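You operate a simulated robot arm through the tools that you are given. There is no shell and no other tool.

Carry out the task below with a simulated two-armed robot. There is one attempt and no reset: what you move stays moved.

JOB
Fit and lock the long jig, and set the depth to 10 mm.
Fine: the oval jig goes in the yellow frame; red lever left open; the round jig stays.

It is judged by the outcome, as a careful person would: the job done as asked, and still so three seconds after it is handed in. It fails if anything else is knocked over, pushed out of place, dropped, spilled or broken.

ROBOT AND FRAMES
Two 7-joint arms with two-finger parallel grippers on one trunk that stands fixed in place. Base frame: the origin is at the foot of the trunk, x ahead of it, y to its left, z up; the work surface is at about z = 0.85. Lengths are in m, angles in rad, forces in N, time in s.
The left shoulder is at [0.08, 0.131, 0.947], the right one opposite. With the tool pointing down near the work surface each hand reaches from about 0.4 to 0.86 m from the base axis, measured 20 degrees to its own side. Payload 1.57 kg a hand.
Tool frame (each hand has its own): the origin (TCP) lies between the finger pads and is the grasp point; the fingertips stand 0.03 m ahead of it; z points along the fingers, y is the line along which they close. Largest opening 0.11 m; finger width 0.024, thickness 0.012; the body of the gripper, 0.048 by 0.112 m, starts 0.078 m behind the TCP.
Orientation is that of the tool frame in the base frame, as a unit quaternion [x, y, z, w]. With the fingers straight down and closing along the base's y, the tool's x points along the base's -x, its y along +y and its z along -z.

CONTROLS
- The arms move only by the tool play_rows. It takes "left_series", "right_series" or both (then of equal length, played together; a hand with none holds still); each is a list of rows, each a list of 7 numbers: the shift along the base's x, y, z in units of 200 mm (1.0 is 200 mm), then the turn, a rotation vector about the base's x, y, z in units of 120 degrees (1.0 is 120 degrees), then the opening, from 0 (shut) to 1 (fully open). In form: [[tx, ty, tz, rx, ry, rz, grip], ...]. A call has 1 to 20 rows; each row is the pose to reach, as a shift and turn from the pose commanded when the call began. A call with a number of a shift or a turn outside -1 to 1 is refused whole. Rows are played at 5 a second. More than 0.05 m and 0.15 rad between two rows, or a gripper value outside its range, and nothing of the call is played. A pose out of reach is approached as far as the arm can. The call stops where the force on the tool passes 40 N (or 10 N more than at its start, if that is more) or the arm is blocked; 0.2 s more then pass. Each finger travels about 0.108 m/s and halts on what it meets, pressing with about 37 N; the grip force reading is that of the motor and also rises with nothing between the fingers. The clock runs only during rows and for 0.2 s after the last one: add rows that repeat a pose to give the fingers time. It gives the time, the measured TCP pose, the force on the tool (base axes), the opening and the grip force at its end, in the units of the frame above (readings bear some noise), with the torque about the TCP (base axes, N m) and any sound that the robot's microphone picked up.
- Cameras (640 x 400 px; columns grow to the right, rows downward): "scene" is now at [-0.0549, -0.0224, 1.4174]; the picture's right is [-0.26, -0.97, 0.00], its down [-0.57, 0.15, -0.81] and it looks along [0.78, -0.21, -0.59] (base axes); focal length 354 px, centre (320, 200). "left" rides on the left gripper at [0.07, -0.016, -0.141] in its tool frame; the picture's right is [0.23, 0.97, 0.00], its down [-0.86, 0.20, -0.48] and it looks along [-0.47, 0.11, 0.88] (tool axes); focal length 222 px, centre (320, 200). "right" rides on the right gripper at [0.07, 0.016, -0.141] in its tool frame; the picture's right is [-0.23, 0.97, 0.00], its down [-0.86, -0.20, -0.48] and it looks along [-0.47, -0.11, 0.88] (tool axes); focal length 222 px, centre (320, 200). There is no depth. A picture from a camera that has moved, and an enlarged one, comes with that camera's place and axes in the base frame and with its lens.
- get_image(camera): a new picture of that camera. No time passes.
- aim_head(pan, tilt): turns the head with the scene camera to pan (to the left, within 1.902 rad either way) and tilt (down, from -0.506 to 1.204), counted from straight ahead of the robot. It gives what a move gives.
- zoom(camera, box): a new picture of the part [left, top, right, bottom] of that camera's present view, enlarged. No time passes.
- sign_off(): hands the job in; it is judged then, once.

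Places have to be worked out from the pictures, the camera data and where the tool is seen. Open the grippers and draw the arms clear of the work before you hand the job in, unless the task says otherwise.

The tools are called after "Call:" as a command line: name --argument value ..., lists and objects as JSON in quotes. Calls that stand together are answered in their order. play_rows: Moves the arms, as the interface text tells. Its arguments: {"type":"object","properties":{"left_series":{"type":"array"},"right_series":{"type":"array"}},"required":[]} The other tools are called the same way: aim_head (pan, tilt) turns the head that bears the scene camera; get_image (camera) takes a picture; zoom (camera, box) takes an enlarged picture of a part of a camera's view; sign_off () hands the job in.

At the start:

```text
time: 0.0
left_tcp_pos: [0.513, -0.0165, 1.169]
left_orientation: [0.0, 1.0, 0.0, 0.0]
left_ft_force: [-0.3, 0.0, -0.8]
left_wrist_torque: [0.02, 0.0, 0.0]
left_finger_gap: 0.1102
left_grip_force: 0.0
right_tcp_pos: [0.4668, -0.5144, 1.153]
right_orientation: [0.0, 1.0, -0.001, -0.001]
right_ft_force: [1.0, -1.1, -0.5]
right_wrist_torque: [-0.02, 0.01, -0.04]
right_finger_gap: 0.1102
right_grip_force: 0.0
head pan, tilt (commanded): [-0.262, 0.628]
```

scene: 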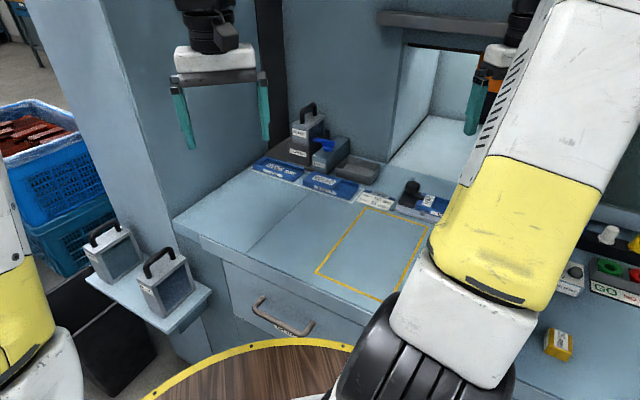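
right: 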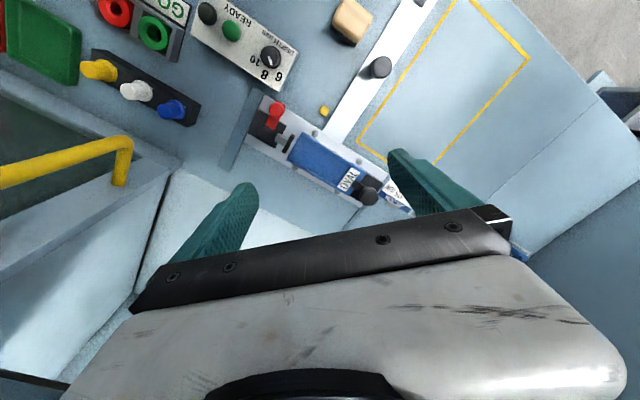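
left: 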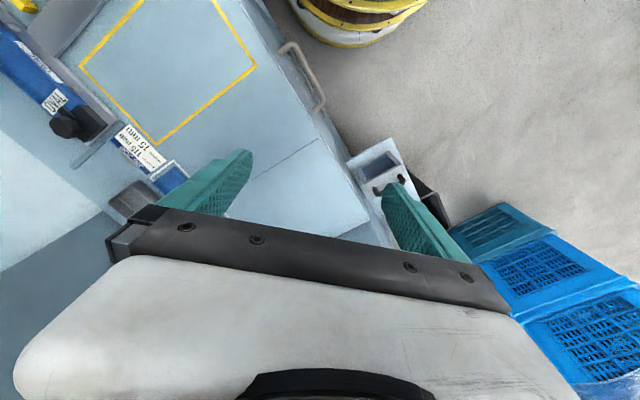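

I start by looking at the scene in detail before moving anything. I take the current scene view and enlarge parts of it.

Call:
zoom --camera "scene" --box '[220, 80, 480, 240]'

Call:
zoom --camera "scene" --box '[60, 190, 260, 340]'

Call:
zoom --camera "right" --box '[180, 0, 440, 220]'

Call:
zoom --camera "left" --box '[0, 0, 260, 220]'

```text
2.46 times, centred on (350, 160) of scene
camera zoom: at [-0.0549, -0.0224, 1.4174], right [-0.26, -0.97, 0.0], down [-0.57, 0.15, -0.81], along [0.78, -0.21, -0.59], focal length 872 px, centre (246, 298)
```

zoom: 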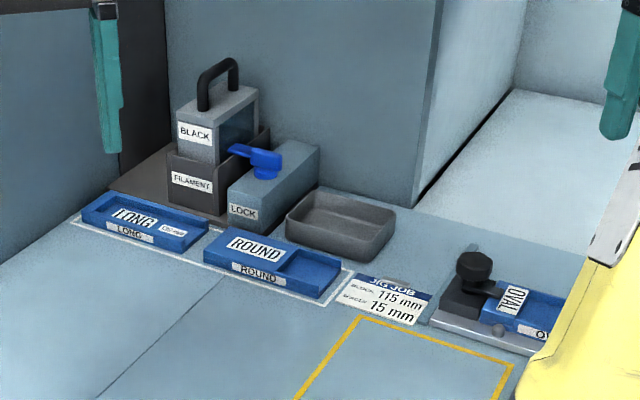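

```text
2.67 times, centred on (160, 265) of scene
camera zoom: at [-0.0549, -0.0224, 1.4174], right [-0.26, -0.97, 0.0], down [-0.57, 0.15, -0.81], along [0.78, -0.21, -0.59], focal length 944 px, centre (747, 27)
```

zoom: 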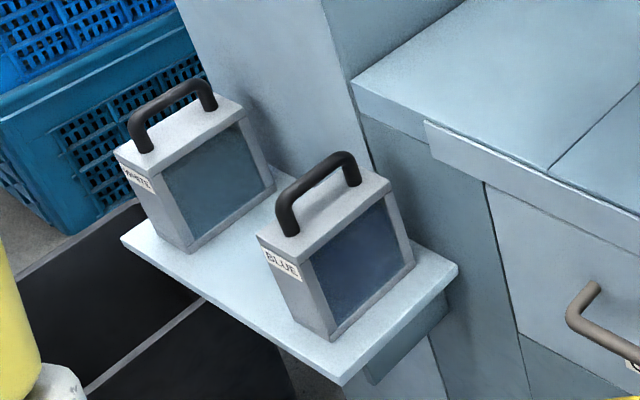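

```text
1.82 times, centred on (310, 110) of right
camera zoom: at [0.3966, -0.4988, 1.2956], right [0.23, 0.97, 0.0], down [0.86, -0.2, 0.48], along [0.47, -0.11, -0.88], focal length 404 px, centre (338, 364)
```

zoom: 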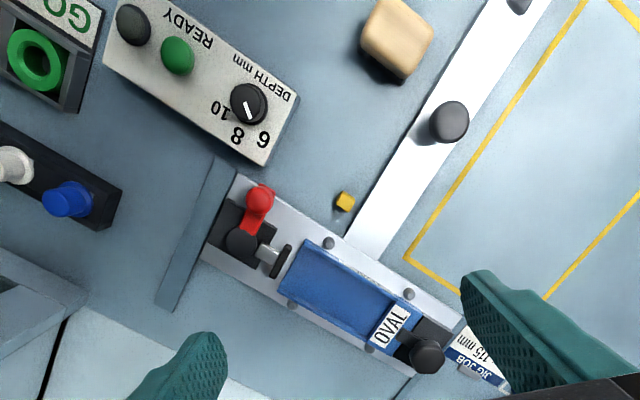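

```text
1.82 times, centred on (130, 110) of left
camera zoom: at [0.441, -0.0321, 1.3093], right [-0.23, 0.97, 0.0], down [0.86, 0.2, 0.48], along [0.47, 0.11, -0.88], focal length 404 px, centre (666, 364)
```

zoom: 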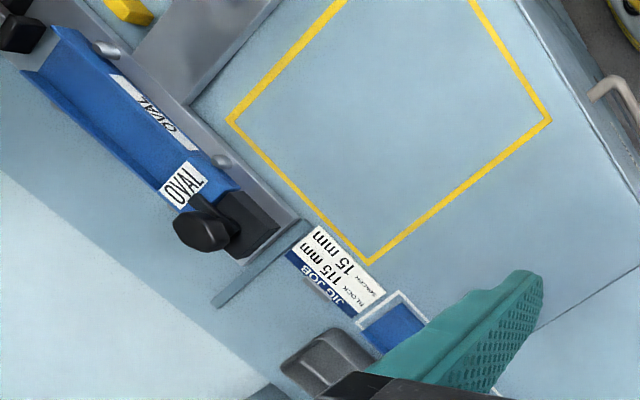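

The oval jig sits in a fixture below the right hand, with a red lever at one end and a black knob at the other. I turn the head to see the right side of the bench.

Call:
aim_head --pan -0.7 --tilt 0.75

Call:
get_image --camera "scene"

Call:
zoom --camera "right" --box '[230, 70, 430, 220]'

Call:
zoom --camera "right" --box '[0, 0, 300, 140]'

```text
time: 0.9
left_tcp_pos: [0.5117, -0.0166, 1.1691]
left_orientation: [0.0, 1.0, 0.0, 0.0]
left_ft_force: [-0.6, 0.5, 0.8]
left_wrist_torque: [-0.01, 0.0, 0.02]
left_finger_gap: 0.1099
left_grip_force: 0.0
right_tcp_pos: [0.4664, -0.5161, 1.1526]
right_orientation: [0.0, 1.0, 0.0, -0.001]
right_ft_force: [0.3, -0.1, -0.8]
right_wrist_torque: [0.02, -0.02, -0.01]
right_finger_gap: 0.1099
right_grip_force: 0.1
head pan, tilt (commanded): [-0.7, 0.75]
```

```text
taken
camera scene: at [-0.076, -0.053, 1.407], right [-0.64, -0.77, 0.0], down [-0.52, 0.44, -0.73], along [0.56, -0.47, -0.68], focal length 354 px, centre (320, 200)
```

scene: 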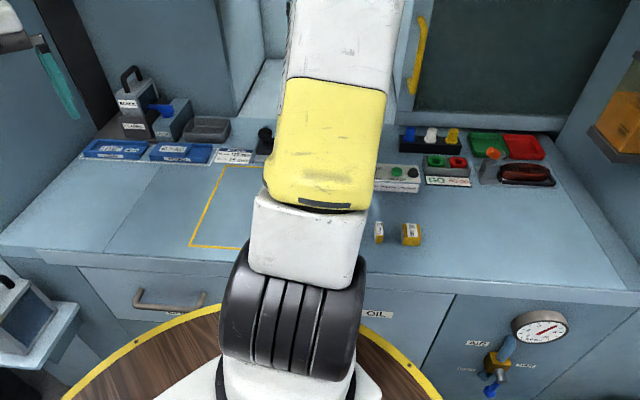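

```text
2.67 times, centred on (330, 145) of right
camera zoom: at [0.3966, -0.4988, 1.2956], right [0.23, 0.97, 0.0], down [0.86, -0.2, 0.48], along [0.47, -0.11, -0.88], focal length 592 px, centre (293, 347)
```

zoom: 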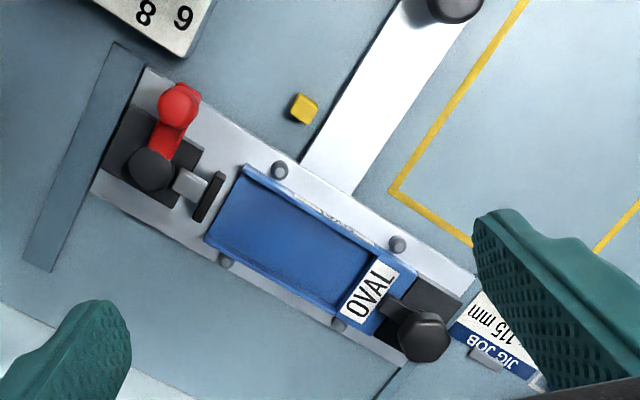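

```text
2.13 times, centred on (150, 70) of right
camera zoom: at [0.3966, -0.4988, 1.2956], right [0.23, 0.97, 0.0], down [0.86, -0.2, 0.48], along [0.47, -0.11, -0.88], focal length 474 px, centre (683, 477)
```

zoom: 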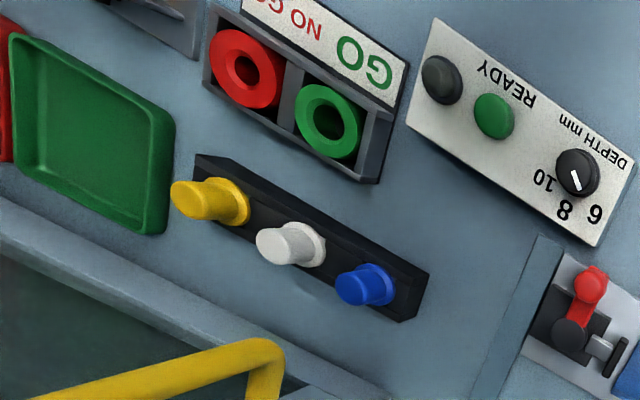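

The right arm hides the fixture from the head camera. I move both hands aside, at height and well clear of the bench: the left one to the left and the right one to the right.

Call:
play_rows --left_series '[[0, 0.2, 0, 0, 0, 0, 1], [0, 0.4, 0, 0, 0, 0, 1], [0, 0.6, 0, 0, 0, 0, 1], [0, 0.8, 0, 0, 0, 0, 1], [0, 1.0, 0, 0, 0, 0, 1]]' --right_series '[[-0.05, -0.2, 0.05, 0, 0, 0, 1], [-0.1, -0.4, 0.1, 0, 0, 0, 1], [-0.2, -0.6, 0.15, 0, 0, 0, 1], [-0.3, -0.8, 0.2, 0, 0, 0, 1], [-0.4, -1.0, 0.2, 0, 0, 0, 1]]'

Call:
get_image --camera "scene"

Call:
get_image --camera "right"

```text
time: 2.1
left_tcp_pos: [0.5106, 0.1851, 1.1692]
left_orientation: [0.0, 1.0, 0.0, 0.0]
left_ft_force: [0.2, 1.1, -0.1]
left_wrist_torque: [-0.01, -0.01, -0.04]
left_finger_gap: 0.1102
left_grip_force: 0.1
right_tcp_pos: [0.3888, -0.7127, 1.1916]
right_orientation: [0.0, 1.0, 0.001, 0.001]
right_ft_force: [0.4, -0.2, -0.1]
right_wrist_torque: [-0.02, 0.01, 0.01]
right_finger_gap: 0.1103
right_grip_force: 0.2
head pan, tilt (commanded): [-0.7, 0.75]
```

```text
taken
camera scene: at [-0.076, -0.0529, 1.407], right [-0.64, -0.77, 0.0], down [-0.52, 0.44, -0.73], along [0.56, -0.47, -0.68], focal length 354 px, centre (320, 200)
```

scene: 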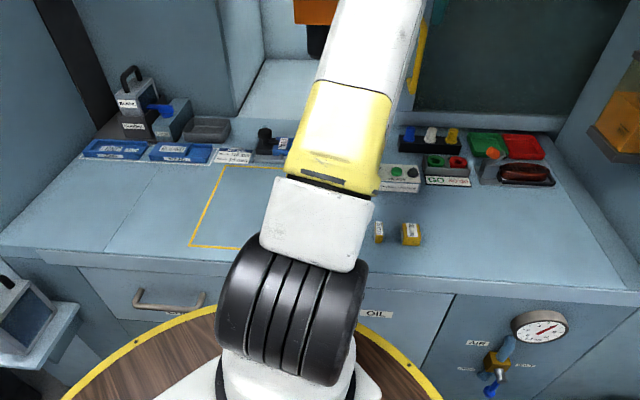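

```text
taken
camera right: at [0.3181, -0.6971, 1.3349], right [0.23, 0.97, 0.0], down [0.86, -0.2, 0.48], along [0.47, -0.11, -0.88], focal length 222 px, centre (320, 200)
```

right: 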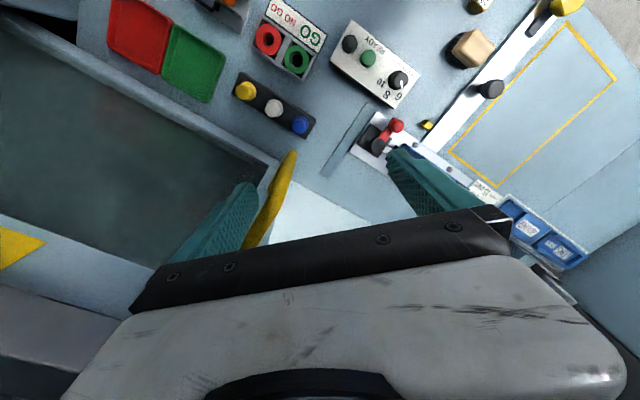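

The arm still covers the fixture, so I bring the right hand back in toward the middle, staying high, so the head can look past it.

Call:
play_rows --right_series '[[0.0, 0.2, 0.05, 0, 0, 0, 1], [0.0, 0.4, 0.1, 0, 0, 0, 1], [0.0, 0.6, 0.15, 0, 0, 0, 1], [0.0, 0.8, 0.2, 0, 0, 0, 1], [0.0, 1.0, 0.2, 0, 0, 0, 1]]'

Call:
play_rows --right_series '[[0.0, 0.2, 0, 0, 0, 0, 1], [0.0, 0.4, 0, 0, 0, 0, 1], [0.0, 0.6, 0, 0, 0, 0, 1], [0.0, 0.8, 0, 0, 0, 0, 1], [0.0, 1.0, 0, 0, 0, 0, 1]]'

Call:
get_image --camera "scene"

Call:
get_image --camera "right"

```text
time: 3.3
left_tcp_pos: [0.5101, 0.1848, 1.1695]
left_orientation: [0.0, 1.0, 0.0, 0.0]
left_ft_force: [0.1, -0.6, 0.1]
left_wrist_torque: [-0.02, -0.02, 0.01]
left_finger_gap: 0.11
left_grip_force: 0.1
right_tcp_pos: [0.3862, -0.5154, 1.233]
right_orientation: [0.0, 1.0, 0.0, 0.0]
right_ft_force: [-0.4, -0.6, 0.0]
right_wrist_torque: [0.04, 0.02, -0.01]
right_finger_gap: 0.1101
right_grip_force: 0.1
head pan, tilt (commanded): [-0.7, 0.75]
```

```text
time: 4.5
left_tcp_pos: [0.5112, 0.1829, 1.169]
left_orientation: [0.0, 1.0, 0.0, -0.001]
left_ft_force: [1.1, 0.0, 0.5]
left_wrist_torque: [0.04, 0.03, -0.02]
left_finger_gap: 0.11
left_grip_force: 0.0
right_tcp_pos: [0.3851, -0.3143, 1.2353]
right_orientation: [0.001, 1.0, 0.0, 0.0]
right_ft_force: [-0.1, -0.5, -0.6]
right_wrist_torque: [0.06, 0.02, 0.0]
right_finger_gap: 0.1099
right_grip_force: 0.1
head pan, tilt (commanded): [-0.7, 0.75]
```

```text
taken
camera scene: at [-0.076, -0.0533, 1.407], right [-0.64, -0.76, 0.0], down [-0.52, 0.44, -0.73], along [0.56, -0.47, -0.68], focal length 354 px, centre (320, 200)
```

scene: 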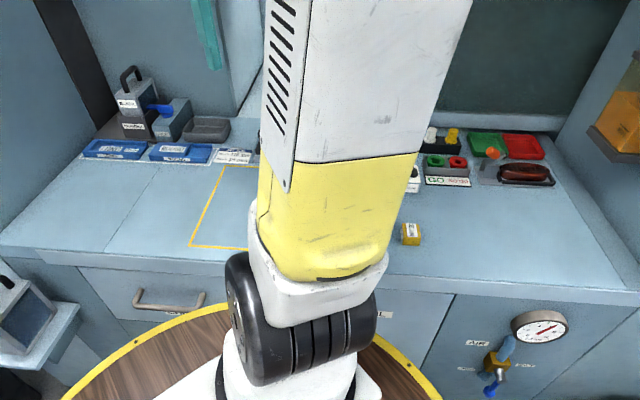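

```text
taken
camera right: at [0.3148, -0.2983, 1.3768], right [0.23, 0.97, 0.0], down [0.85, -0.2, 0.48], along [0.47, -0.11, -0.88], focal length 222 px, centre (320, 200)
```

right: 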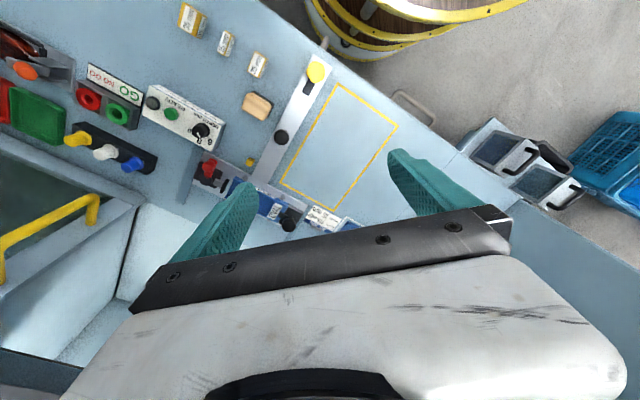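

The raised elbow is in the way, so I reach the right hand further forward, which should lower the elbow and open the head's view of the fixture.

Call:
play_rows --right_series '[[0.2, 0.12, -0.06, 0, 0, 0, 1], [0.4, 0.24, -0.12, 0, 0, 0, 1], [0.6, 0.36, -0.18, 0, 0, 0, 1], [0.8, 0.48, -0.24, 0, 0, 0, 1], [1.0, 0.6, -0.3, 0, 0, 0, 1]]' --left_series '[[0, 0.2, 0, 0, 0, 0, 1], [0, 0.4, 0, 0, 0, 0, 1], [0, 0.6, 0, 0, 0, 0, 1], [0, 0.8, 0, 0, 0, 0, 1], [0, 1.0, 0, 0, 0, 0, 1]]'

Call:
get_image --camera "scene"

Call:
get_image --camera "right"

```text
time: 5.7
left_tcp_pos: [0.5113, 0.3805, 1.1674]
left_orientation: [0.001, 1.0, -0.001, 0.0]
left_ft_force: [0.2, 0.3, 1.4]
left_wrist_torque: [0.03, -0.01, 0.02]
left_finger_gap: 0.11
left_grip_force: 0.1
right_tcp_pos: [0.5859, -0.1922, 1.1738]
right_orientation: [0.0, 1.0, 0.0, 0.001]
right_ft_force: [-0.4, -1.0, 0.1]
right_wrist_torque: [0.06, -0.05, -0.05]
right_finger_gap: 0.1097
right_grip_force: 0.0
head pan, tilt (commanded): [-0.7, 0.75]
```

```text
taken
camera scene: at [-0.0766, -0.0534, 1.4069], right [-0.64, -0.76, 0.0], down [-0.52, 0.44, -0.73], along [0.56, -0.47, -0.68], focal length 354 px, centre (320, 200)
```

scene: 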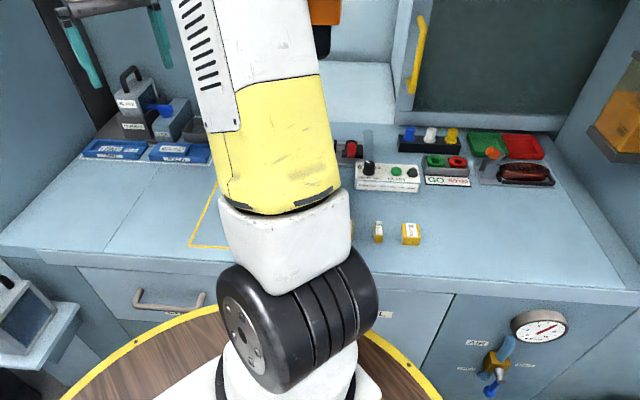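

```text
taken
camera right: at [0.5162, -0.1764, 1.3158], right [0.23, 0.97, 0.0], down [0.85, -0.2, 0.48], along [0.47, -0.11, -0.88], focal length 222 px, centre (320, 200)
```

right: 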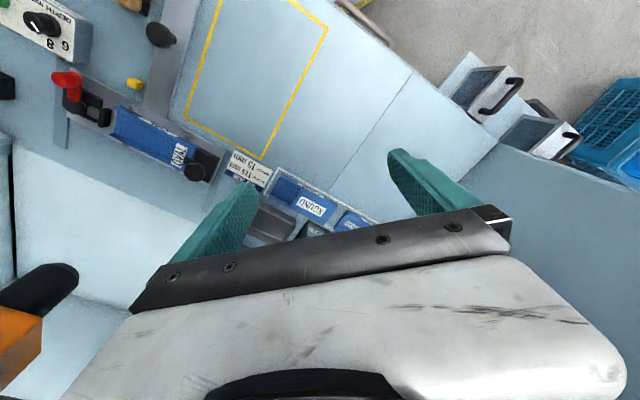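

Now the right wrist camera sees the fixture, the dial and the jigs unobstructed. I enlarge those parts.

Call:
zoom --camera "right" --box '[40, 60, 240, 195]'

Call:
zoom --camera "right" --box '[0, 0, 100, 65]'

Call:
zoom --camera "right" --box '[220, 130, 400, 245]'

Call:
zoom --camera "scene" --box '[320, 110, 580, 260]'

```text
2.96 times, centred on (140, 128) of right
camera zoom: at [0.5162, -0.1764, 1.3158], right [0.23, 0.97, 0.0], down [0.85, -0.2, 0.48], along [0.47, -0.11, -0.88], focal length 658 px, centre (853, 415)
```

zoom: 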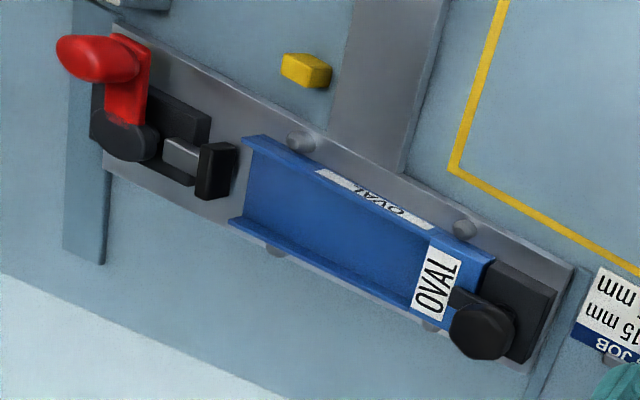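

```text
6.15 times, centred on (50, 32) of right
camera zoom: at [0.5162, -0.1764, 1.3158], right [0.23, 0.97, 0.0], down [0.85, -0.2, 0.48], along [0.47, -0.11, -0.88], focal length 1367 px, centre (1982, 1231)
```

zoom: 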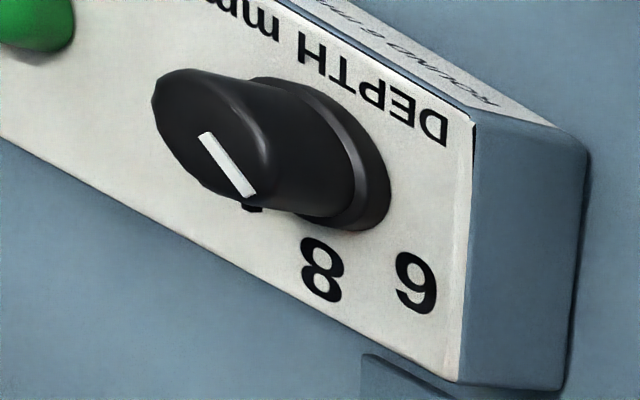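

```text
3.48 times, centred on (310, 188) of right
camera zoom: at [0.5162, -0.1764, 1.3158], right [0.23, 0.97, 0.0], down [0.85, -0.2, 0.48], along [0.47, -0.11, -0.88], focal length 773 px, centre (355, 244)
```

zoom: 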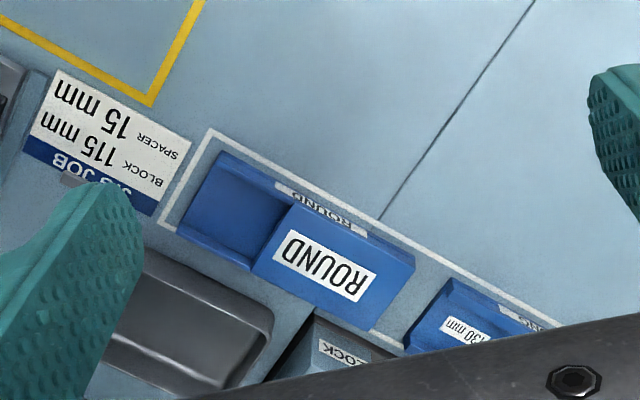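

```text
2.46 times, centred on (450, 185) of scene
camera zoom: at [-0.0766, -0.0534, 1.4069], right [-0.64, -0.76, 0.0], down [-0.52, 0.44, -0.73], along [0.56, -0.47, -0.68], focal length 872 px, centre (0, 237)
```

zoom: 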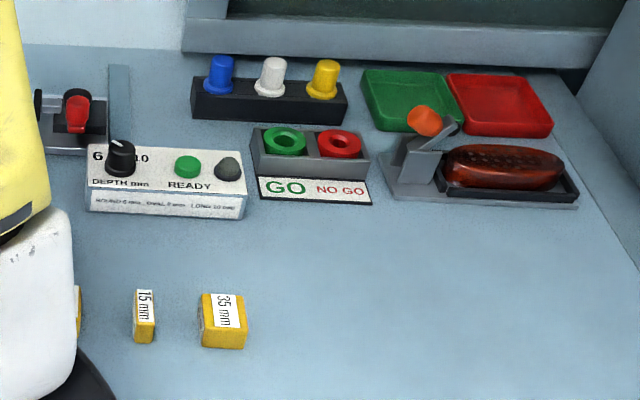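

I need to see how the black knob holds the jig, and the state of the red lever. I enlarge both.

Call:
zoom --camera "right" --box '[150, 115, 250, 190]'

Call:
zoom --camera "right" --box '[45, 60, 125, 130]'

Call:
zoom --camera "right" --box '[100, 0, 220, 100]'

Call:
aim_head --pan -0.45 --tilt 0.6

Call:
get_image --camera "scene"

```text
5.33 times, centred on (200, 152) of right
camera zoom: at [0.5162, -0.1764, 1.3158], right [0.23, 0.97, 0.0], down [0.85, -0.2, 0.48], along [0.47, -0.11, -0.88], focal length 1185 px, centre (960, 453)
```

zoom: 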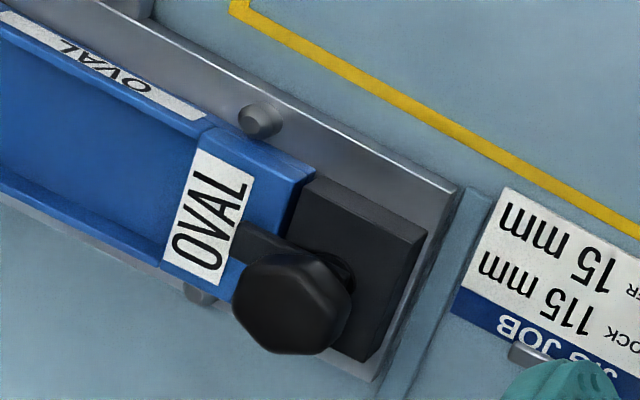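

```text
5.71 times, centred on (85, 95) of right
camera zoom: at [0.5162, -0.1764, 1.3158], right [0.23, 0.97, 0.0], down [0.85, -0.2, 0.48], along [0.47, -0.11, -0.88], focal length 1269 px, centre (1663, 800)
```

zoom: 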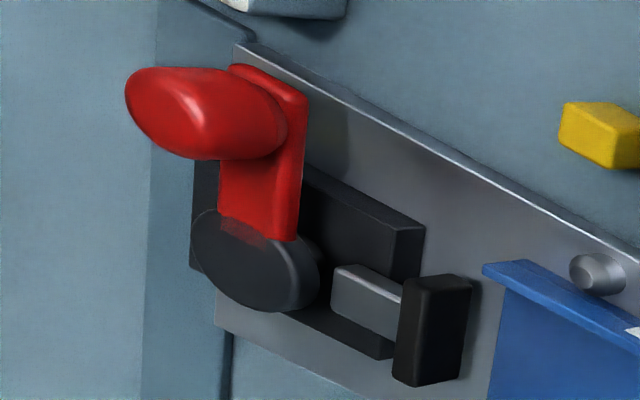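

```text
4.00 times, centred on (160, 50) of right
camera zoom: at [0.5162, -0.1764, 1.3158], right [0.23, 0.97, 0.0], down [0.85, -0.2, 0.48], along [0.47, -0.11, -0.88], focal length 888 px, centre (960, 800)
```

zoom: 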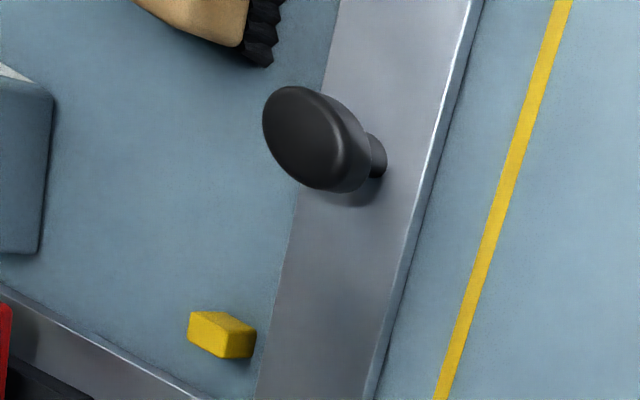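

```text
time: 6.5
left_tcp_pos: [0.5119, 0.3821, 1.1691]
left_orientation: [0.0, 1.0, 0.0, 0.0]
left_ft_force: [1.0, 0.0, 0.2]
left_wrist_torque: [0.02, -0.01, 0.02]
left_finger_gap: 0.1099
left_grip_force: 0.0
right_tcp_pos: [0.5859, -0.1916, 1.1734]
right_orientation: [0.0, 1.0, 0.0, 0.0]
right_ft_force: [0.0, 0.3, 0.3]
right_wrist_torque: [-0.01, -0.01, -0.01]
right_finger_gap: 0.1101
right_grip_force: 0.1
head pan, tilt (commanded): [-0.45, 0.6]
```

```text
taken
camera scene: at [-0.0599, -0.0381, 1.4198], right [-0.44, -0.9, 0.0], down [-0.51, 0.25, -0.82], along [0.74, -0.36, -0.57], focal length 354 px, centre (320, 200)
```

scene: 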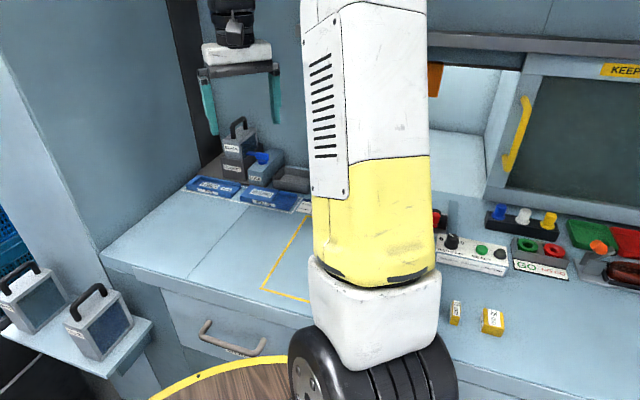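

The swing lock is the black knob with an arm lying over the jig's end, about (0.616, -0.451) and up to z≈0.91; the red lever looks open. Now I look more closely at the long jig and its surroundings from the head.

Call:
zoom --camera "scene" --box '[170, 110, 320, 220]'

Call:
zoom --camera "scene" --box '[175, 165, 255, 215]'

Call:
zoom --camera "scene" --box '[430, 195, 520, 285]'

```text
3.64 times, centred on (245, 165) of scene
camera zoom: at [-0.0599, -0.0381, 1.4198], right [-0.44, -0.9, 0.0], down [-0.51, 0.25, -0.82], along [0.74, -0.36, -0.57], focal length 1288 px, centre (593, 327)
```

zoom: 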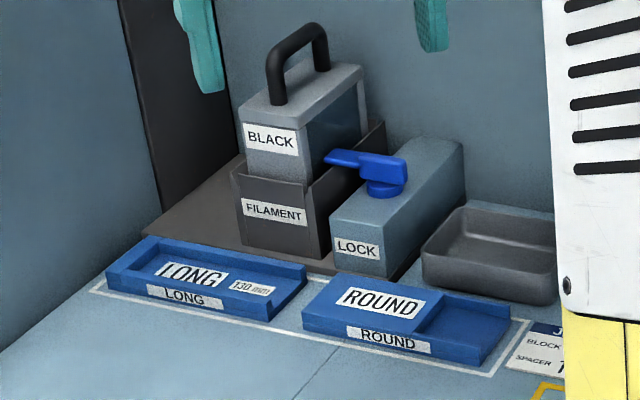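

```text
8.00 times, centred on (215, 190) of scene
camera zoom: at [-0.0599, -0.0381, 1.4198], right [-0.44, -0.9, 0.0], down [-0.51, 0.25, -0.82], along [0.74, -0.36, -0.57], focal length 2833 px, centre (1160, 280)
```

zoom: 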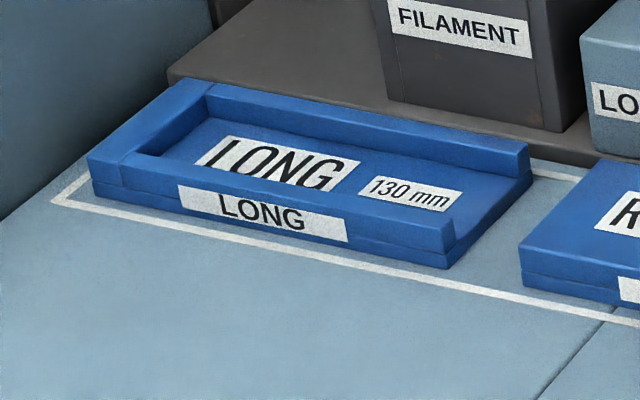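

```text
4.44 times, centred on (475, 240) of scene
camera zoom: at [-0.0599, -0.0381, 1.4198], right [-0.44, -0.9, 0.0], down [-0.51, 0.25, -0.82], along [0.74, -0.36, -0.57], focal length 1574 px, centre (-369, 22)
```

zoom: 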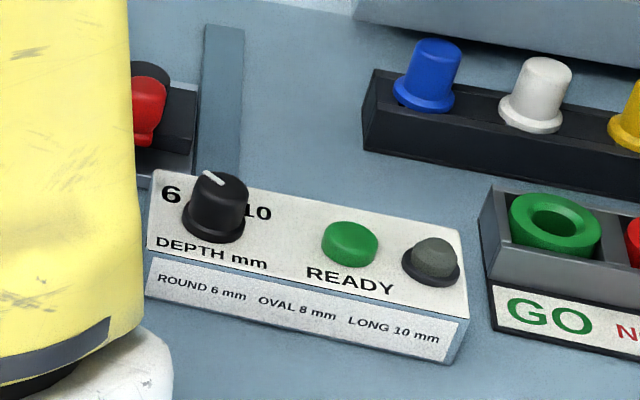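

The dial sits near (0.35, -0.56) with its top at z≈0.91. The box front reads "ROUND 6, OVAL 8, LONG 10", so turning from 8 to 10 means clockwise. I bring the right hand back over the dial area, still high, for a closer look.

Call:
play_rows --right_series '[[-0.2, -0.15, 0, 0, 0, 0, 1], [-0.4, -0.3, 0, 0, 0, 0, 1], [-0.6, -0.45, 0, 0, 0, 0, 1], [-0.8, -0.6, 0, 0, 0, 0, 1], [-0.93, -0.8, 0, 0, 0, 0, 1], [-0.93, -1.0, 0, 0, 0, 0, 1]]'

Call:
play_rows --right_series '[[0, -0.2, -0.1, 0, 0, 0, 1], [0, -0.4, -0.2, 0, 0, 0, 1], [0, -0.6, -0.3, 0, 0, 0, 1], [0, -0.7, -0.4, 0, 0, 0, 1]]'

Call:
get_image --camera "right"

Call:
zoom --camera "right" --box '[240, 40, 380, 130]'

```text
time: 7.9
left_tcp_pos: [0.5114, 0.3826, 1.1677]
left_orientation: [0.0, 1.0, 0.001, 0.0]
left_ft_force: [-0.1, 0.6, -0.3]
left_wrist_torque: [-0.02, -0.02, -0.03]
left_finger_gap: 0.1097
left_grip_force: 0.1
right_tcp_pos: [0.3997, -0.3948, 1.1744]
right_orientation: [-0.001, 1.0, 0.001, 0.001]
right_ft_force: [-1.1, 0.3, 0.4]
right_wrist_torque: [-0.01, -0.02, 0.02]
right_finger_gap: 0.1101
right_grip_force: 0.1
head pan, tilt (commanded): [-0.45, 0.6]
```

```text
time: 8.9
left_tcp_pos: [0.5111, 0.3815, 1.168]
left_orientation: [0.0, 1.0, 0.001, 0.001]
left_ft_force: [0.0, 0.3, 0.5]
left_wrist_torque: [-0.04, 0.0, 0.02]
left_finger_gap: 0.1102
left_grip_force: 0.1
right_tcp_pos: [0.4, -0.5359, 1.0903]
right_orientation: [0.0, 1.0, 0.0, -0.001]
right_ft_force: [0.5, 0.2, 0.3]
right_wrist_torque: [0.0, -0.04, 0.0]
right_finger_gap: 0.11
right_grip_force: 0.0
head pan, tilt (commanded): [-0.45, 0.6]
```

```text
taken
camera right: at [0.3307, -0.5195, 1.2336], right [0.23, 0.97, 0.0], down [0.85, -0.2, 0.48], along [0.47, -0.11, -0.88], focal length 222 px, centre (320, 200)
```

right: 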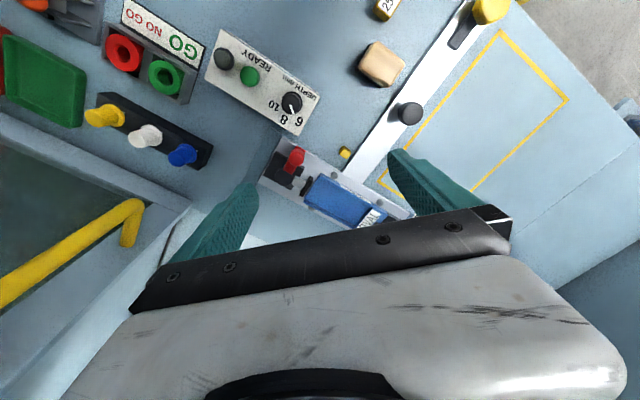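

```text
4.44 times, centred on (310, 85) of right
camera zoom: at [0.3307, -0.5195, 1.2336], right [0.23, 0.97, 0.0], down [0.85, -0.2, 0.48], along [0.47, -0.11, -0.88], focal length 987 px, centre (364, 711)
```

zoom: 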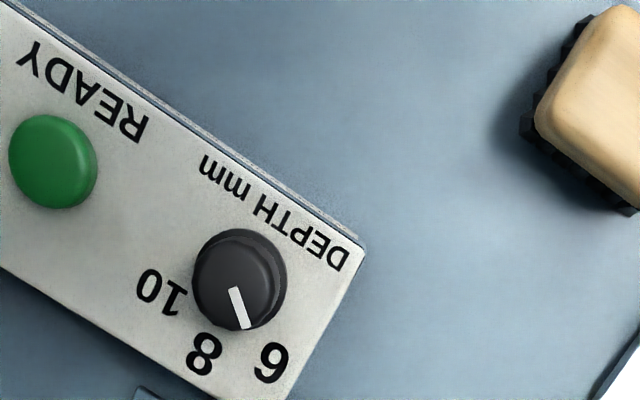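

The close view shows the dial at about (0.350, -0.562); the pointer is actually at 6 (along +x), 8 is 45° clockwise and 10 is 90° clockwise from it. I turn the hand +45° and bring it above the dial to check the alignment before descending.

Call:
play_rows --right_series '[[-0.04, -0.02, -0.05, 0, 0, 0.0625, 1], [-0.08, -0.04, -0.1, 0, 0, 0.125, 1], [-0.12, -0.06, -0.15, 0, 0, 0.1875, 1], [-0.16, -0.09, -0.2, 0, 0, 0.25, 1], [-0.2, -0.11, -0.25, 0, 0, 0.3125, 1], [-0.25, -0.13, -0.3, 0, 0, 0.375, 1], [-0.25, -0.13, -0.35, 0, 0, 0.375, 1]]'

Call:
get_image --camera "right"

Call:
get_image --camera "scene"

```text
time: 10.5
left_tcp_pos: [0.5111, 0.382, 1.1689]
left_orientation: [0.0, 1.0, 0.0, 0.0]
left_ft_force: [-0.3, -0.1, -0.4]
left_wrist_torque: [0.01, -0.01, 0.02]
left_finger_gap: 0.1101
left_grip_force: 0.1
right_tcp_pos: [0.3498, -0.5627, 1.0246]
right_orientation: [-0.383, 0.924, 0.0, 0.0]
right_ft_force: [0.2, -0.8, -0.3]
right_wrist_torque: [0.0, 0.02, 0.03]
right_finger_gap: 0.1098
right_grip_force: 0.1
head pan, tilt (commanded): [-0.45, 0.6]
```

```text
taken
camera right: at [0.2893, -0.5994, 1.1663], right [-0.53, 0.85, 0.0], down [0.74, 0.47, 0.48], along [0.41, 0.25, -0.88], focal length 222 px, centre (320, 200)
```

right: 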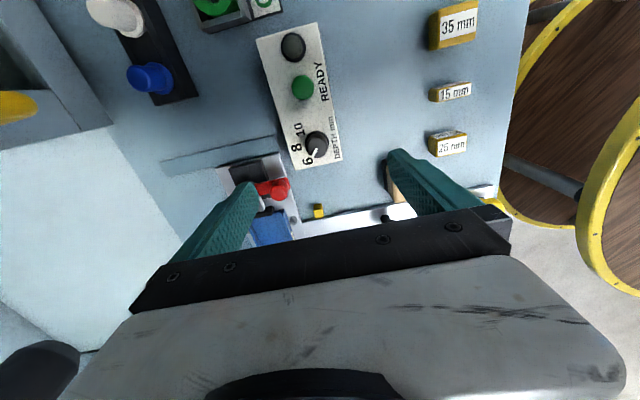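

```text
taken
camera scene: at [-0.0599, -0.0381, 1.4198], right [-0.44, -0.9, 0.0], down [-0.51, 0.25, -0.83], along [0.74, -0.36, -0.57], focal length 354 px, centre (320, 200)
```

scene: 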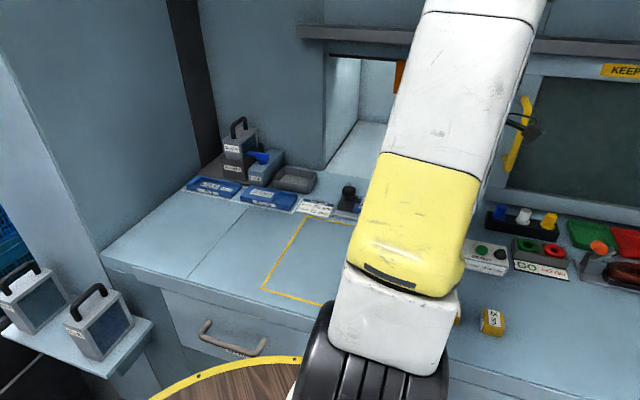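

The hand is over the dial; I enlarge the view to check how well the dial is centred under the grasp point.

Call:
zoom --camera "right" --box '[280, 110, 360, 175]'

```text
6.15 times, centred on (320, 142) of right
camera zoom: at [0.2893, -0.5994, 1.1663], right [-0.53, 0.85, 0.0], down [0.74, 0.47, 0.48], along [0.41, 0.25, -0.88], focal length 1367 px, centre (320, 554)
```

zoom: 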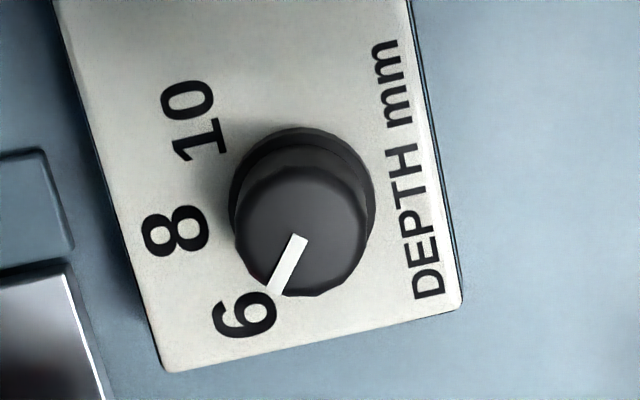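

The dial centre works out at about (0.351, -0.565), a couple of millimetres from the hand's axis. I correct that, narrow the fingers, descend to z≈0.926 (tips just above the box top) and look before closing.

Call:
play_rows --right_series '[[0.005, -0.012, -0.1, 0, 0, 0, 0.6], [0.005, -0.012, -0.2, 0, 0, 0, 0.55], [0.005, -0.012, -0.3, 0, 0, 0, 0.55], [0.005, -0.012, -0.4, 0, 0, 0, 0.55], [0.005, -0.012, -0.45, 0, 0, 0, 0.55], [0.005, -0.012, -0.49, 0, 0, 0, 0.55]]'

Call:
get_image --camera "right"

Call:
zoom --camera "right" --box '[240, 120, 400, 220]'

```text
time: 11.9
left_tcp_pos: [0.5114, 0.3809, 1.1676]
left_orientation: [0.0, 1.0, 0.0, 0.0]
left_ft_force: [-0.6, 0.1, 0.2]
left_wrist_torque: [-0.01, -0.01, -0.01]
left_finger_gap: 0.1101
left_grip_force: 0.1
right_tcp_pos: [0.3519, -0.5637, 0.9254]
right_orientation: [-0.382, 0.924, 0.0, 0.0]
right_ft_force: [-0.1, -0.1, 0.6]
right_wrist_torque: [-0.02, -0.02, -0.03]
right_finger_gap: 0.0606
right_grip_force: 0.1
head pan, tilt (commanded): [-0.45, 0.6]
```

```text
taken
camera right: at [0.2911, -0.6013, 1.0678], right [-0.53, 0.85, 0.0], down [0.75, 0.46, 0.48], along [0.41, 0.25, -0.88], focal length 222 px, centre (320, 200)
```

right: 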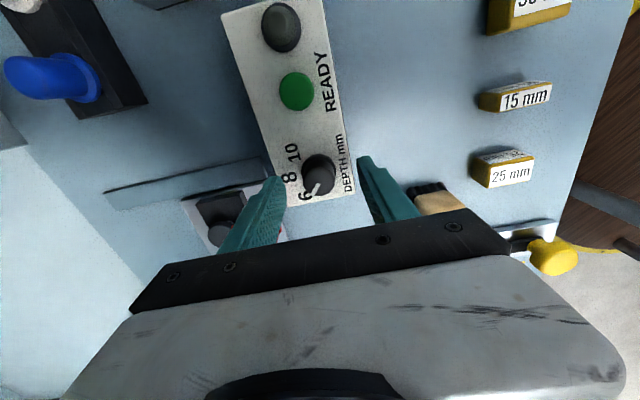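

```text
4.00 times, centred on (320, 170) of right
camera zoom: at [0.2911, -0.6013, 1.0678], right [-0.53, 0.85, 0.0], down [0.75, 0.46, 0.48], along [0.41, 0.25, -0.88], focal length 888 px, centre (320, 320)
```

zoom: 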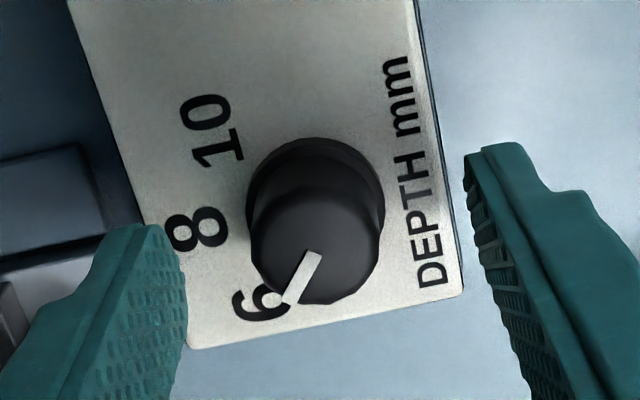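

The fingers straddle the dial evenly. I lower about 4 mm more for a deeper hold and close on the dial, with rows for the fingers to settle.

Call:
play_rows --right_series '[[0, -0.004, -0.01, 0, 0, 0, 0.5], [0, -0.004, -0.022, 0, 0, 0, 0.4], [0, -0.004, -0.022, 0, 0, 0, 0.2], [0, -0.004, -0.022, 0, 0, 0, 0.0], [0, -0.004, -0.022, 0, 0, 0, 0.0], [0, -0.004, -0.022, 0, 0, 0, 0.0]]'

Call:
zoom --camera "right" --box '[240, 120, 400, 220]'

```text
time: 13.3
left_tcp_pos: [0.5113, 0.3815, 1.1682]
left_orientation: [-0.001, 1.0, 0.001, -0.001]
left_ft_force: [0.4, 1.0, -0.9]
left_wrist_torque: [0.04, 0.03, -0.02]
left_finger_gap: 0.1098
left_grip_force: 0.1
right_tcp_pos: [0.3522, -0.5641, 0.9215]
right_orientation: [-0.383, 0.924, 0.0, 0.0]
right_ft_force: [-1.6, 3.1, -0.5]
right_wrist_torque: [0.1, 0.04, 0.02]
right_finger_gap: 0.0281
right_grip_force: 38.7
head pan, tilt (commanded): [-0.45, 0.6]
```

```text
4.00 times, centred on (320, 170) of right
camera zoom: at [0.2914, -0.6022, 1.0637], right [-0.53, 0.85, 0.0], down [0.75, 0.46, 0.48], along [0.41, 0.25, -0.88], focal length 888 px, centre (320, 320)
```

zoom: 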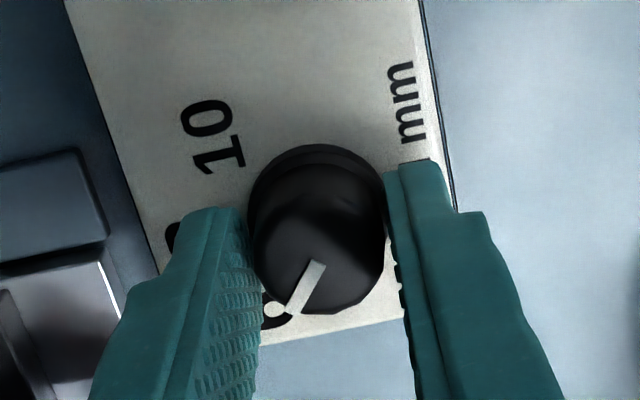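

Held: the opening stopped at 28 mm, matching the dial. I turn it clockwise 45° first and check forces.

Call:
play_rows --right_series '[[0, 0, 0, 0, 0, -0.06, 0], [0, 0, 0, 0, 0, -0.12, 0], [0, 0, 0, 0, 0, -0.18, 0], [0, 0, 0, 0, 0, -0.24, 0], [0, 0, 0, 0, 0, -0.3, 0], [0, 0, 0, 0, 0, -0.36, 0]]'

Call:
get_image --camera "right"

Call:
zoom --camera "right" --box '[240, 100, 400, 220]'

```text
time: 14.7
left_tcp_pos: [0.5109, 0.3822, 1.1679]
left_orientation: [0.0, 1.0, 0.0, 0.001]
left_ft_force: [-0.3, -0.2, 0.0]
left_wrist_torque: [-0.02, 0.01, 0.03]
left_finger_gap: 0.1102
left_grip_force: 0.1
right_tcp_pos: [0.3527, -0.5654, 0.9212]
right_orientation: [-0.015, 1.0, 0.0, 0.001]
right_ft_force: [10.2, -3.1, 5.2]
right_wrist_torque: [-0.15, -0.38, -0.03]
right_finger_gap: 0.028
right_grip_force: 38.0
head pan, tilt (commanded): [-0.45, 0.6]
```

```text
taken
camera right: at [0.282, -0.5505, 1.0636], right [0.2, 0.98, 0.0], down [0.86, -0.17, 0.48], along [0.47, -0.1, -0.88], focal length 222 px, centre (320, 200)
```

right: 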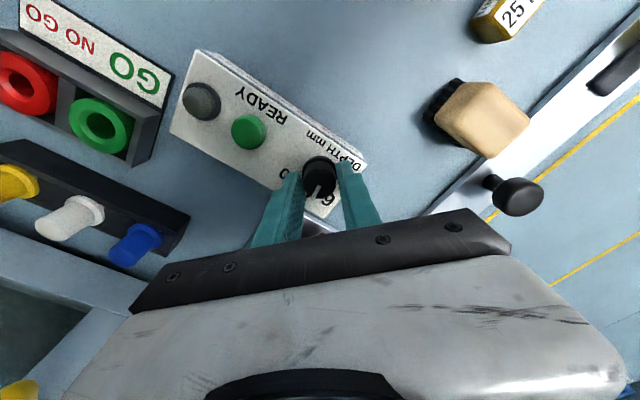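

```text
3.33 times, centred on (320, 160) of right
camera zoom: at [0.282, -0.5505, 1.0636], right [0.2, 0.98, 0.0], down [0.86, -0.17, 0.48], along [0.47, -0.1, -0.88], focal length 740 px, centre (320, 333)
```

zoom: 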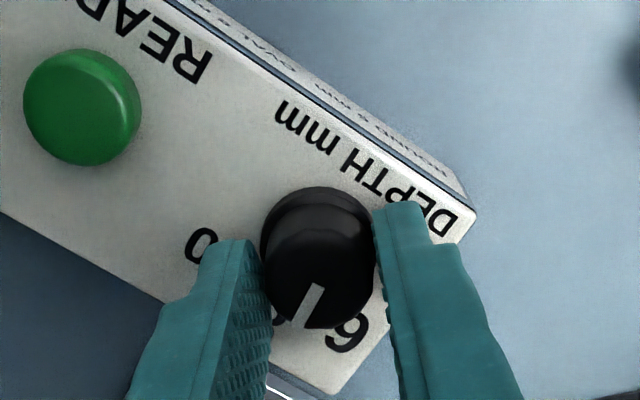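

The dial follows: its pointer is now near -34°, so it lagged about 10°. Forces are small; I continue clockwise with a 1 mm relief in +x.

Call:
play_rows --right_series '[[0.005, 0, 0, 0, 0, -0.06, 0], [0.005, 0, 0, 0, 0, -0.12, 0], [0.005, 0, 0, 0, 0, -0.18, 0], [0.005, 0, 0, 0, 0, -0.24, 0], [0.005, 0, 0, 0, 0, -0.3, 0], [0.005, 0, 0, 0, 0, -0.36, 0]]'

Call:
get_image --camera "right"

Call:
zoom --camera "right" --box '[240, 100, 400, 220]'

```text
time: 16.1
left_tcp_pos: [0.5107, 0.3816, 1.1696]
left_orientation: [0.0, 1.0, -0.001, 0.0]
left_ft_force: [-0.7, 0.3, -0.2]
left_wrist_torque: [0.01, -0.01, 0.02]
left_finger_gap: 0.1103
left_grip_force: 0.1
right_tcp_pos: [0.3526, -0.5656, 0.9209]
right_orientation: [0.355, 0.935, -0.001, 0.0]
right_ft_force: [9.1, -17.7, 5.7]
right_wrist_torque: [-0.8, -0.46, -0.01]
right_finger_gap: 0.0282
right_grip_force: 38.4
head pan, tilt (commanded): [-0.45, 0.6]
```

```text
taken
camera right: at [0.3106, -0.5069, 1.0635], right [0.82, 0.58, 0.0], down [0.51, -0.72, 0.48], along [0.28, -0.39, -0.88], focal length 222 px, centre (320, 200)
```

right: 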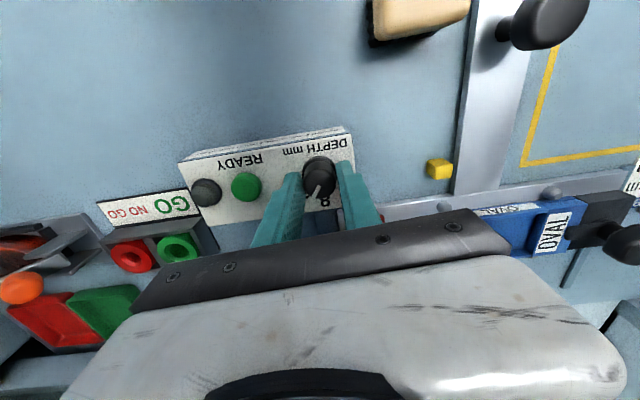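

```text
3.33 times, centred on (320, 160) of right
camera zoom: at [0.3106, -0.5069, 1.0635], right [0.82, 0.58, 0.0], down [0.51, -0.72, 0.48], along [0.28, -0.39, -0.88], focal length 740 px, centre (320, 333)
```

zoom: 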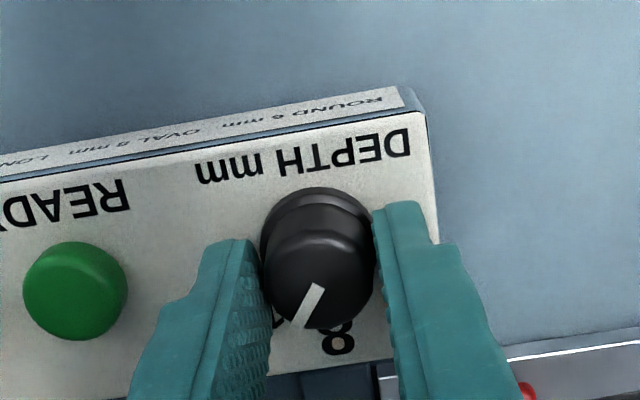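

The pointer is at about -76°; 10 lies at -90°. I turn 14° further while easing 1.6 mm in -y to relieve the side force.

Call:
play_rows --right_series '[[0.002, -0.005, 0, 0, 0, -0.04, 0], [0.003, -0.008, 0, 0, 0, -0.08, 0], [0.003, -0.008, 0, 0, 0, -0.117, 0], [0.003, -0.008, 0, 0, 0, -0.117, 0]]'

Call:
zoom --camera "right" --box '[240, 100, 400, 220]'

```text
time: 17.1
left_tcp_pos: [0.511, 0.3813, 1.1683]
left_orientation: [0.0, 1.0, 0.0, 0.001]
left_ft_force: [0.4, -0.5, 0.9]
left_wrist_torque: [0.02, 0.01, 0.0]
left_finger_gap: 0.1101
left_grip_force: 0.0
right_tcp_pos: [0.3525, -0.5665, 0.9212]
right_orientation: [0.466, 0.885, 0.0, -0.001]
right_ft_force: [-4.0, -12.5, 13.0]
right_wrist_torque: [-0.01, 0.47, 0.38]
right_finger_gap: 0.0283
right_grip_force: 38.4
head pan, tilt (commanded): [-0.45, 0.6]
```

```text
3.33 times, centred on (320, 160) of right
camera zoom: at [0.3261, -0.4992, 1.0637], right [0.93, 0.36, 0.0], down [0.32, -0.82, 0.48], along [0.17, -0.45, -0.88], focal length 740 px, centre (320, 333)
```

zoom: 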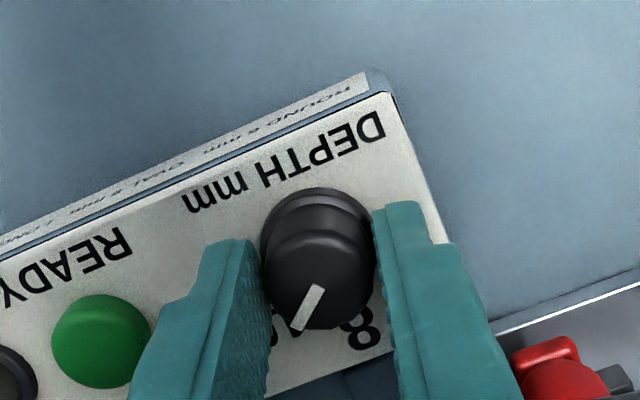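

The torque rose slightly, perhaps a detent or end stop at 10. I release the dial with a modest opening, rise straight up and look.

Call:
play_rows --right_series '[[0, 0, 0, 0, 0, 0, 0.3], [0, 0, 0, 0, 0, 0, 0.42], [0, 0, 0, 0, 0, 0, 0.42], [0, 0, 0.1, 0, 0, 0, 0.42], [0, 0, 0.25, 0, 0, 0, 0.42], [0, 0, 0.45, 0, 0, 0, 0.42], [0, 0, 0.6, 0, 0, 0, 0.42]]'

Call:
zoom --camera "right" --box '[260, 80, 380, 170]'

Call:
get_image --camera "right"

```text
time: 18.7
left_tcp_pos: [0.5117, 0.3813, 1.1688]
left_orientation: [-0.001, 1.0, 0.0, 0.0]
left_ft_force: [-0.1, -0.3, -0.1]
left_wrist_torque: [0.02, 0.04, 0.01]
left_finger_gap: 0.11
left_grip_force: 0.0
right_tcp_pos: [0.355, -0.5664, 1.043]
right_orientation: [0.466, 0.885, 0.0, 0.0]
right_ft_force: [0.1, -0.1, 0.0]
right_wrist_torque: [0.01, 0.01, 0.01]
right_finger_gap: 0.0461
right_grip_force: 0.0
head pan, tilt (commanded): [-0.45, 0.6]
```

```text
4.44 times, centred on (320, 125) of right
camera zoom: at [0.328, -0.4999, 1.1867], right [0.93, 0.37, 0.0], down [0.32, -0.82, 0.48], along [0.17, -0.45, -0.88], focal length 987 px, centre (320, 533)
```

zoom: 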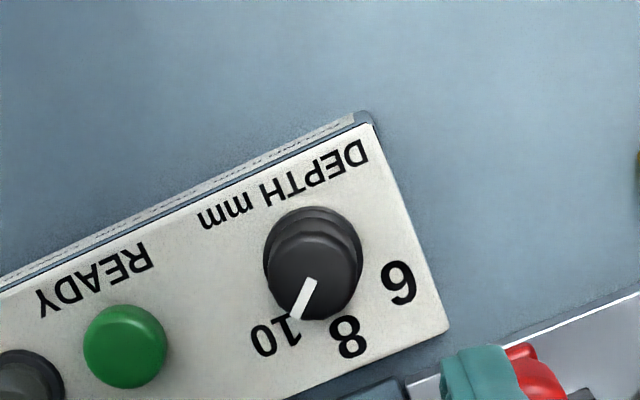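

```text
taken
camera right: at [0.328, -0.4999, 1.1867], right [0.93, 0.37, 0.0], down [0.32, -0.82, 0.48], along [0.17, -0.45, -0.88], focal length 222 px, centre (320, 200)
```

right: 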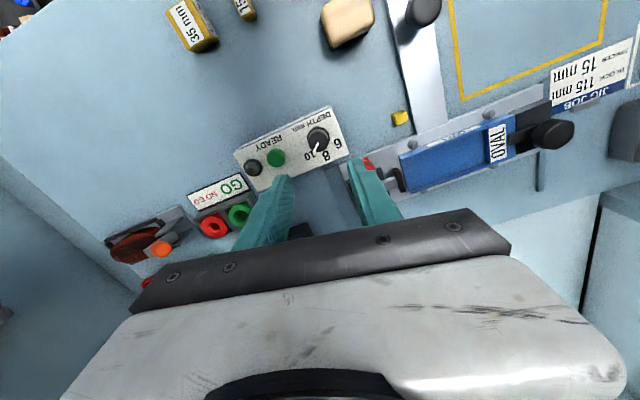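

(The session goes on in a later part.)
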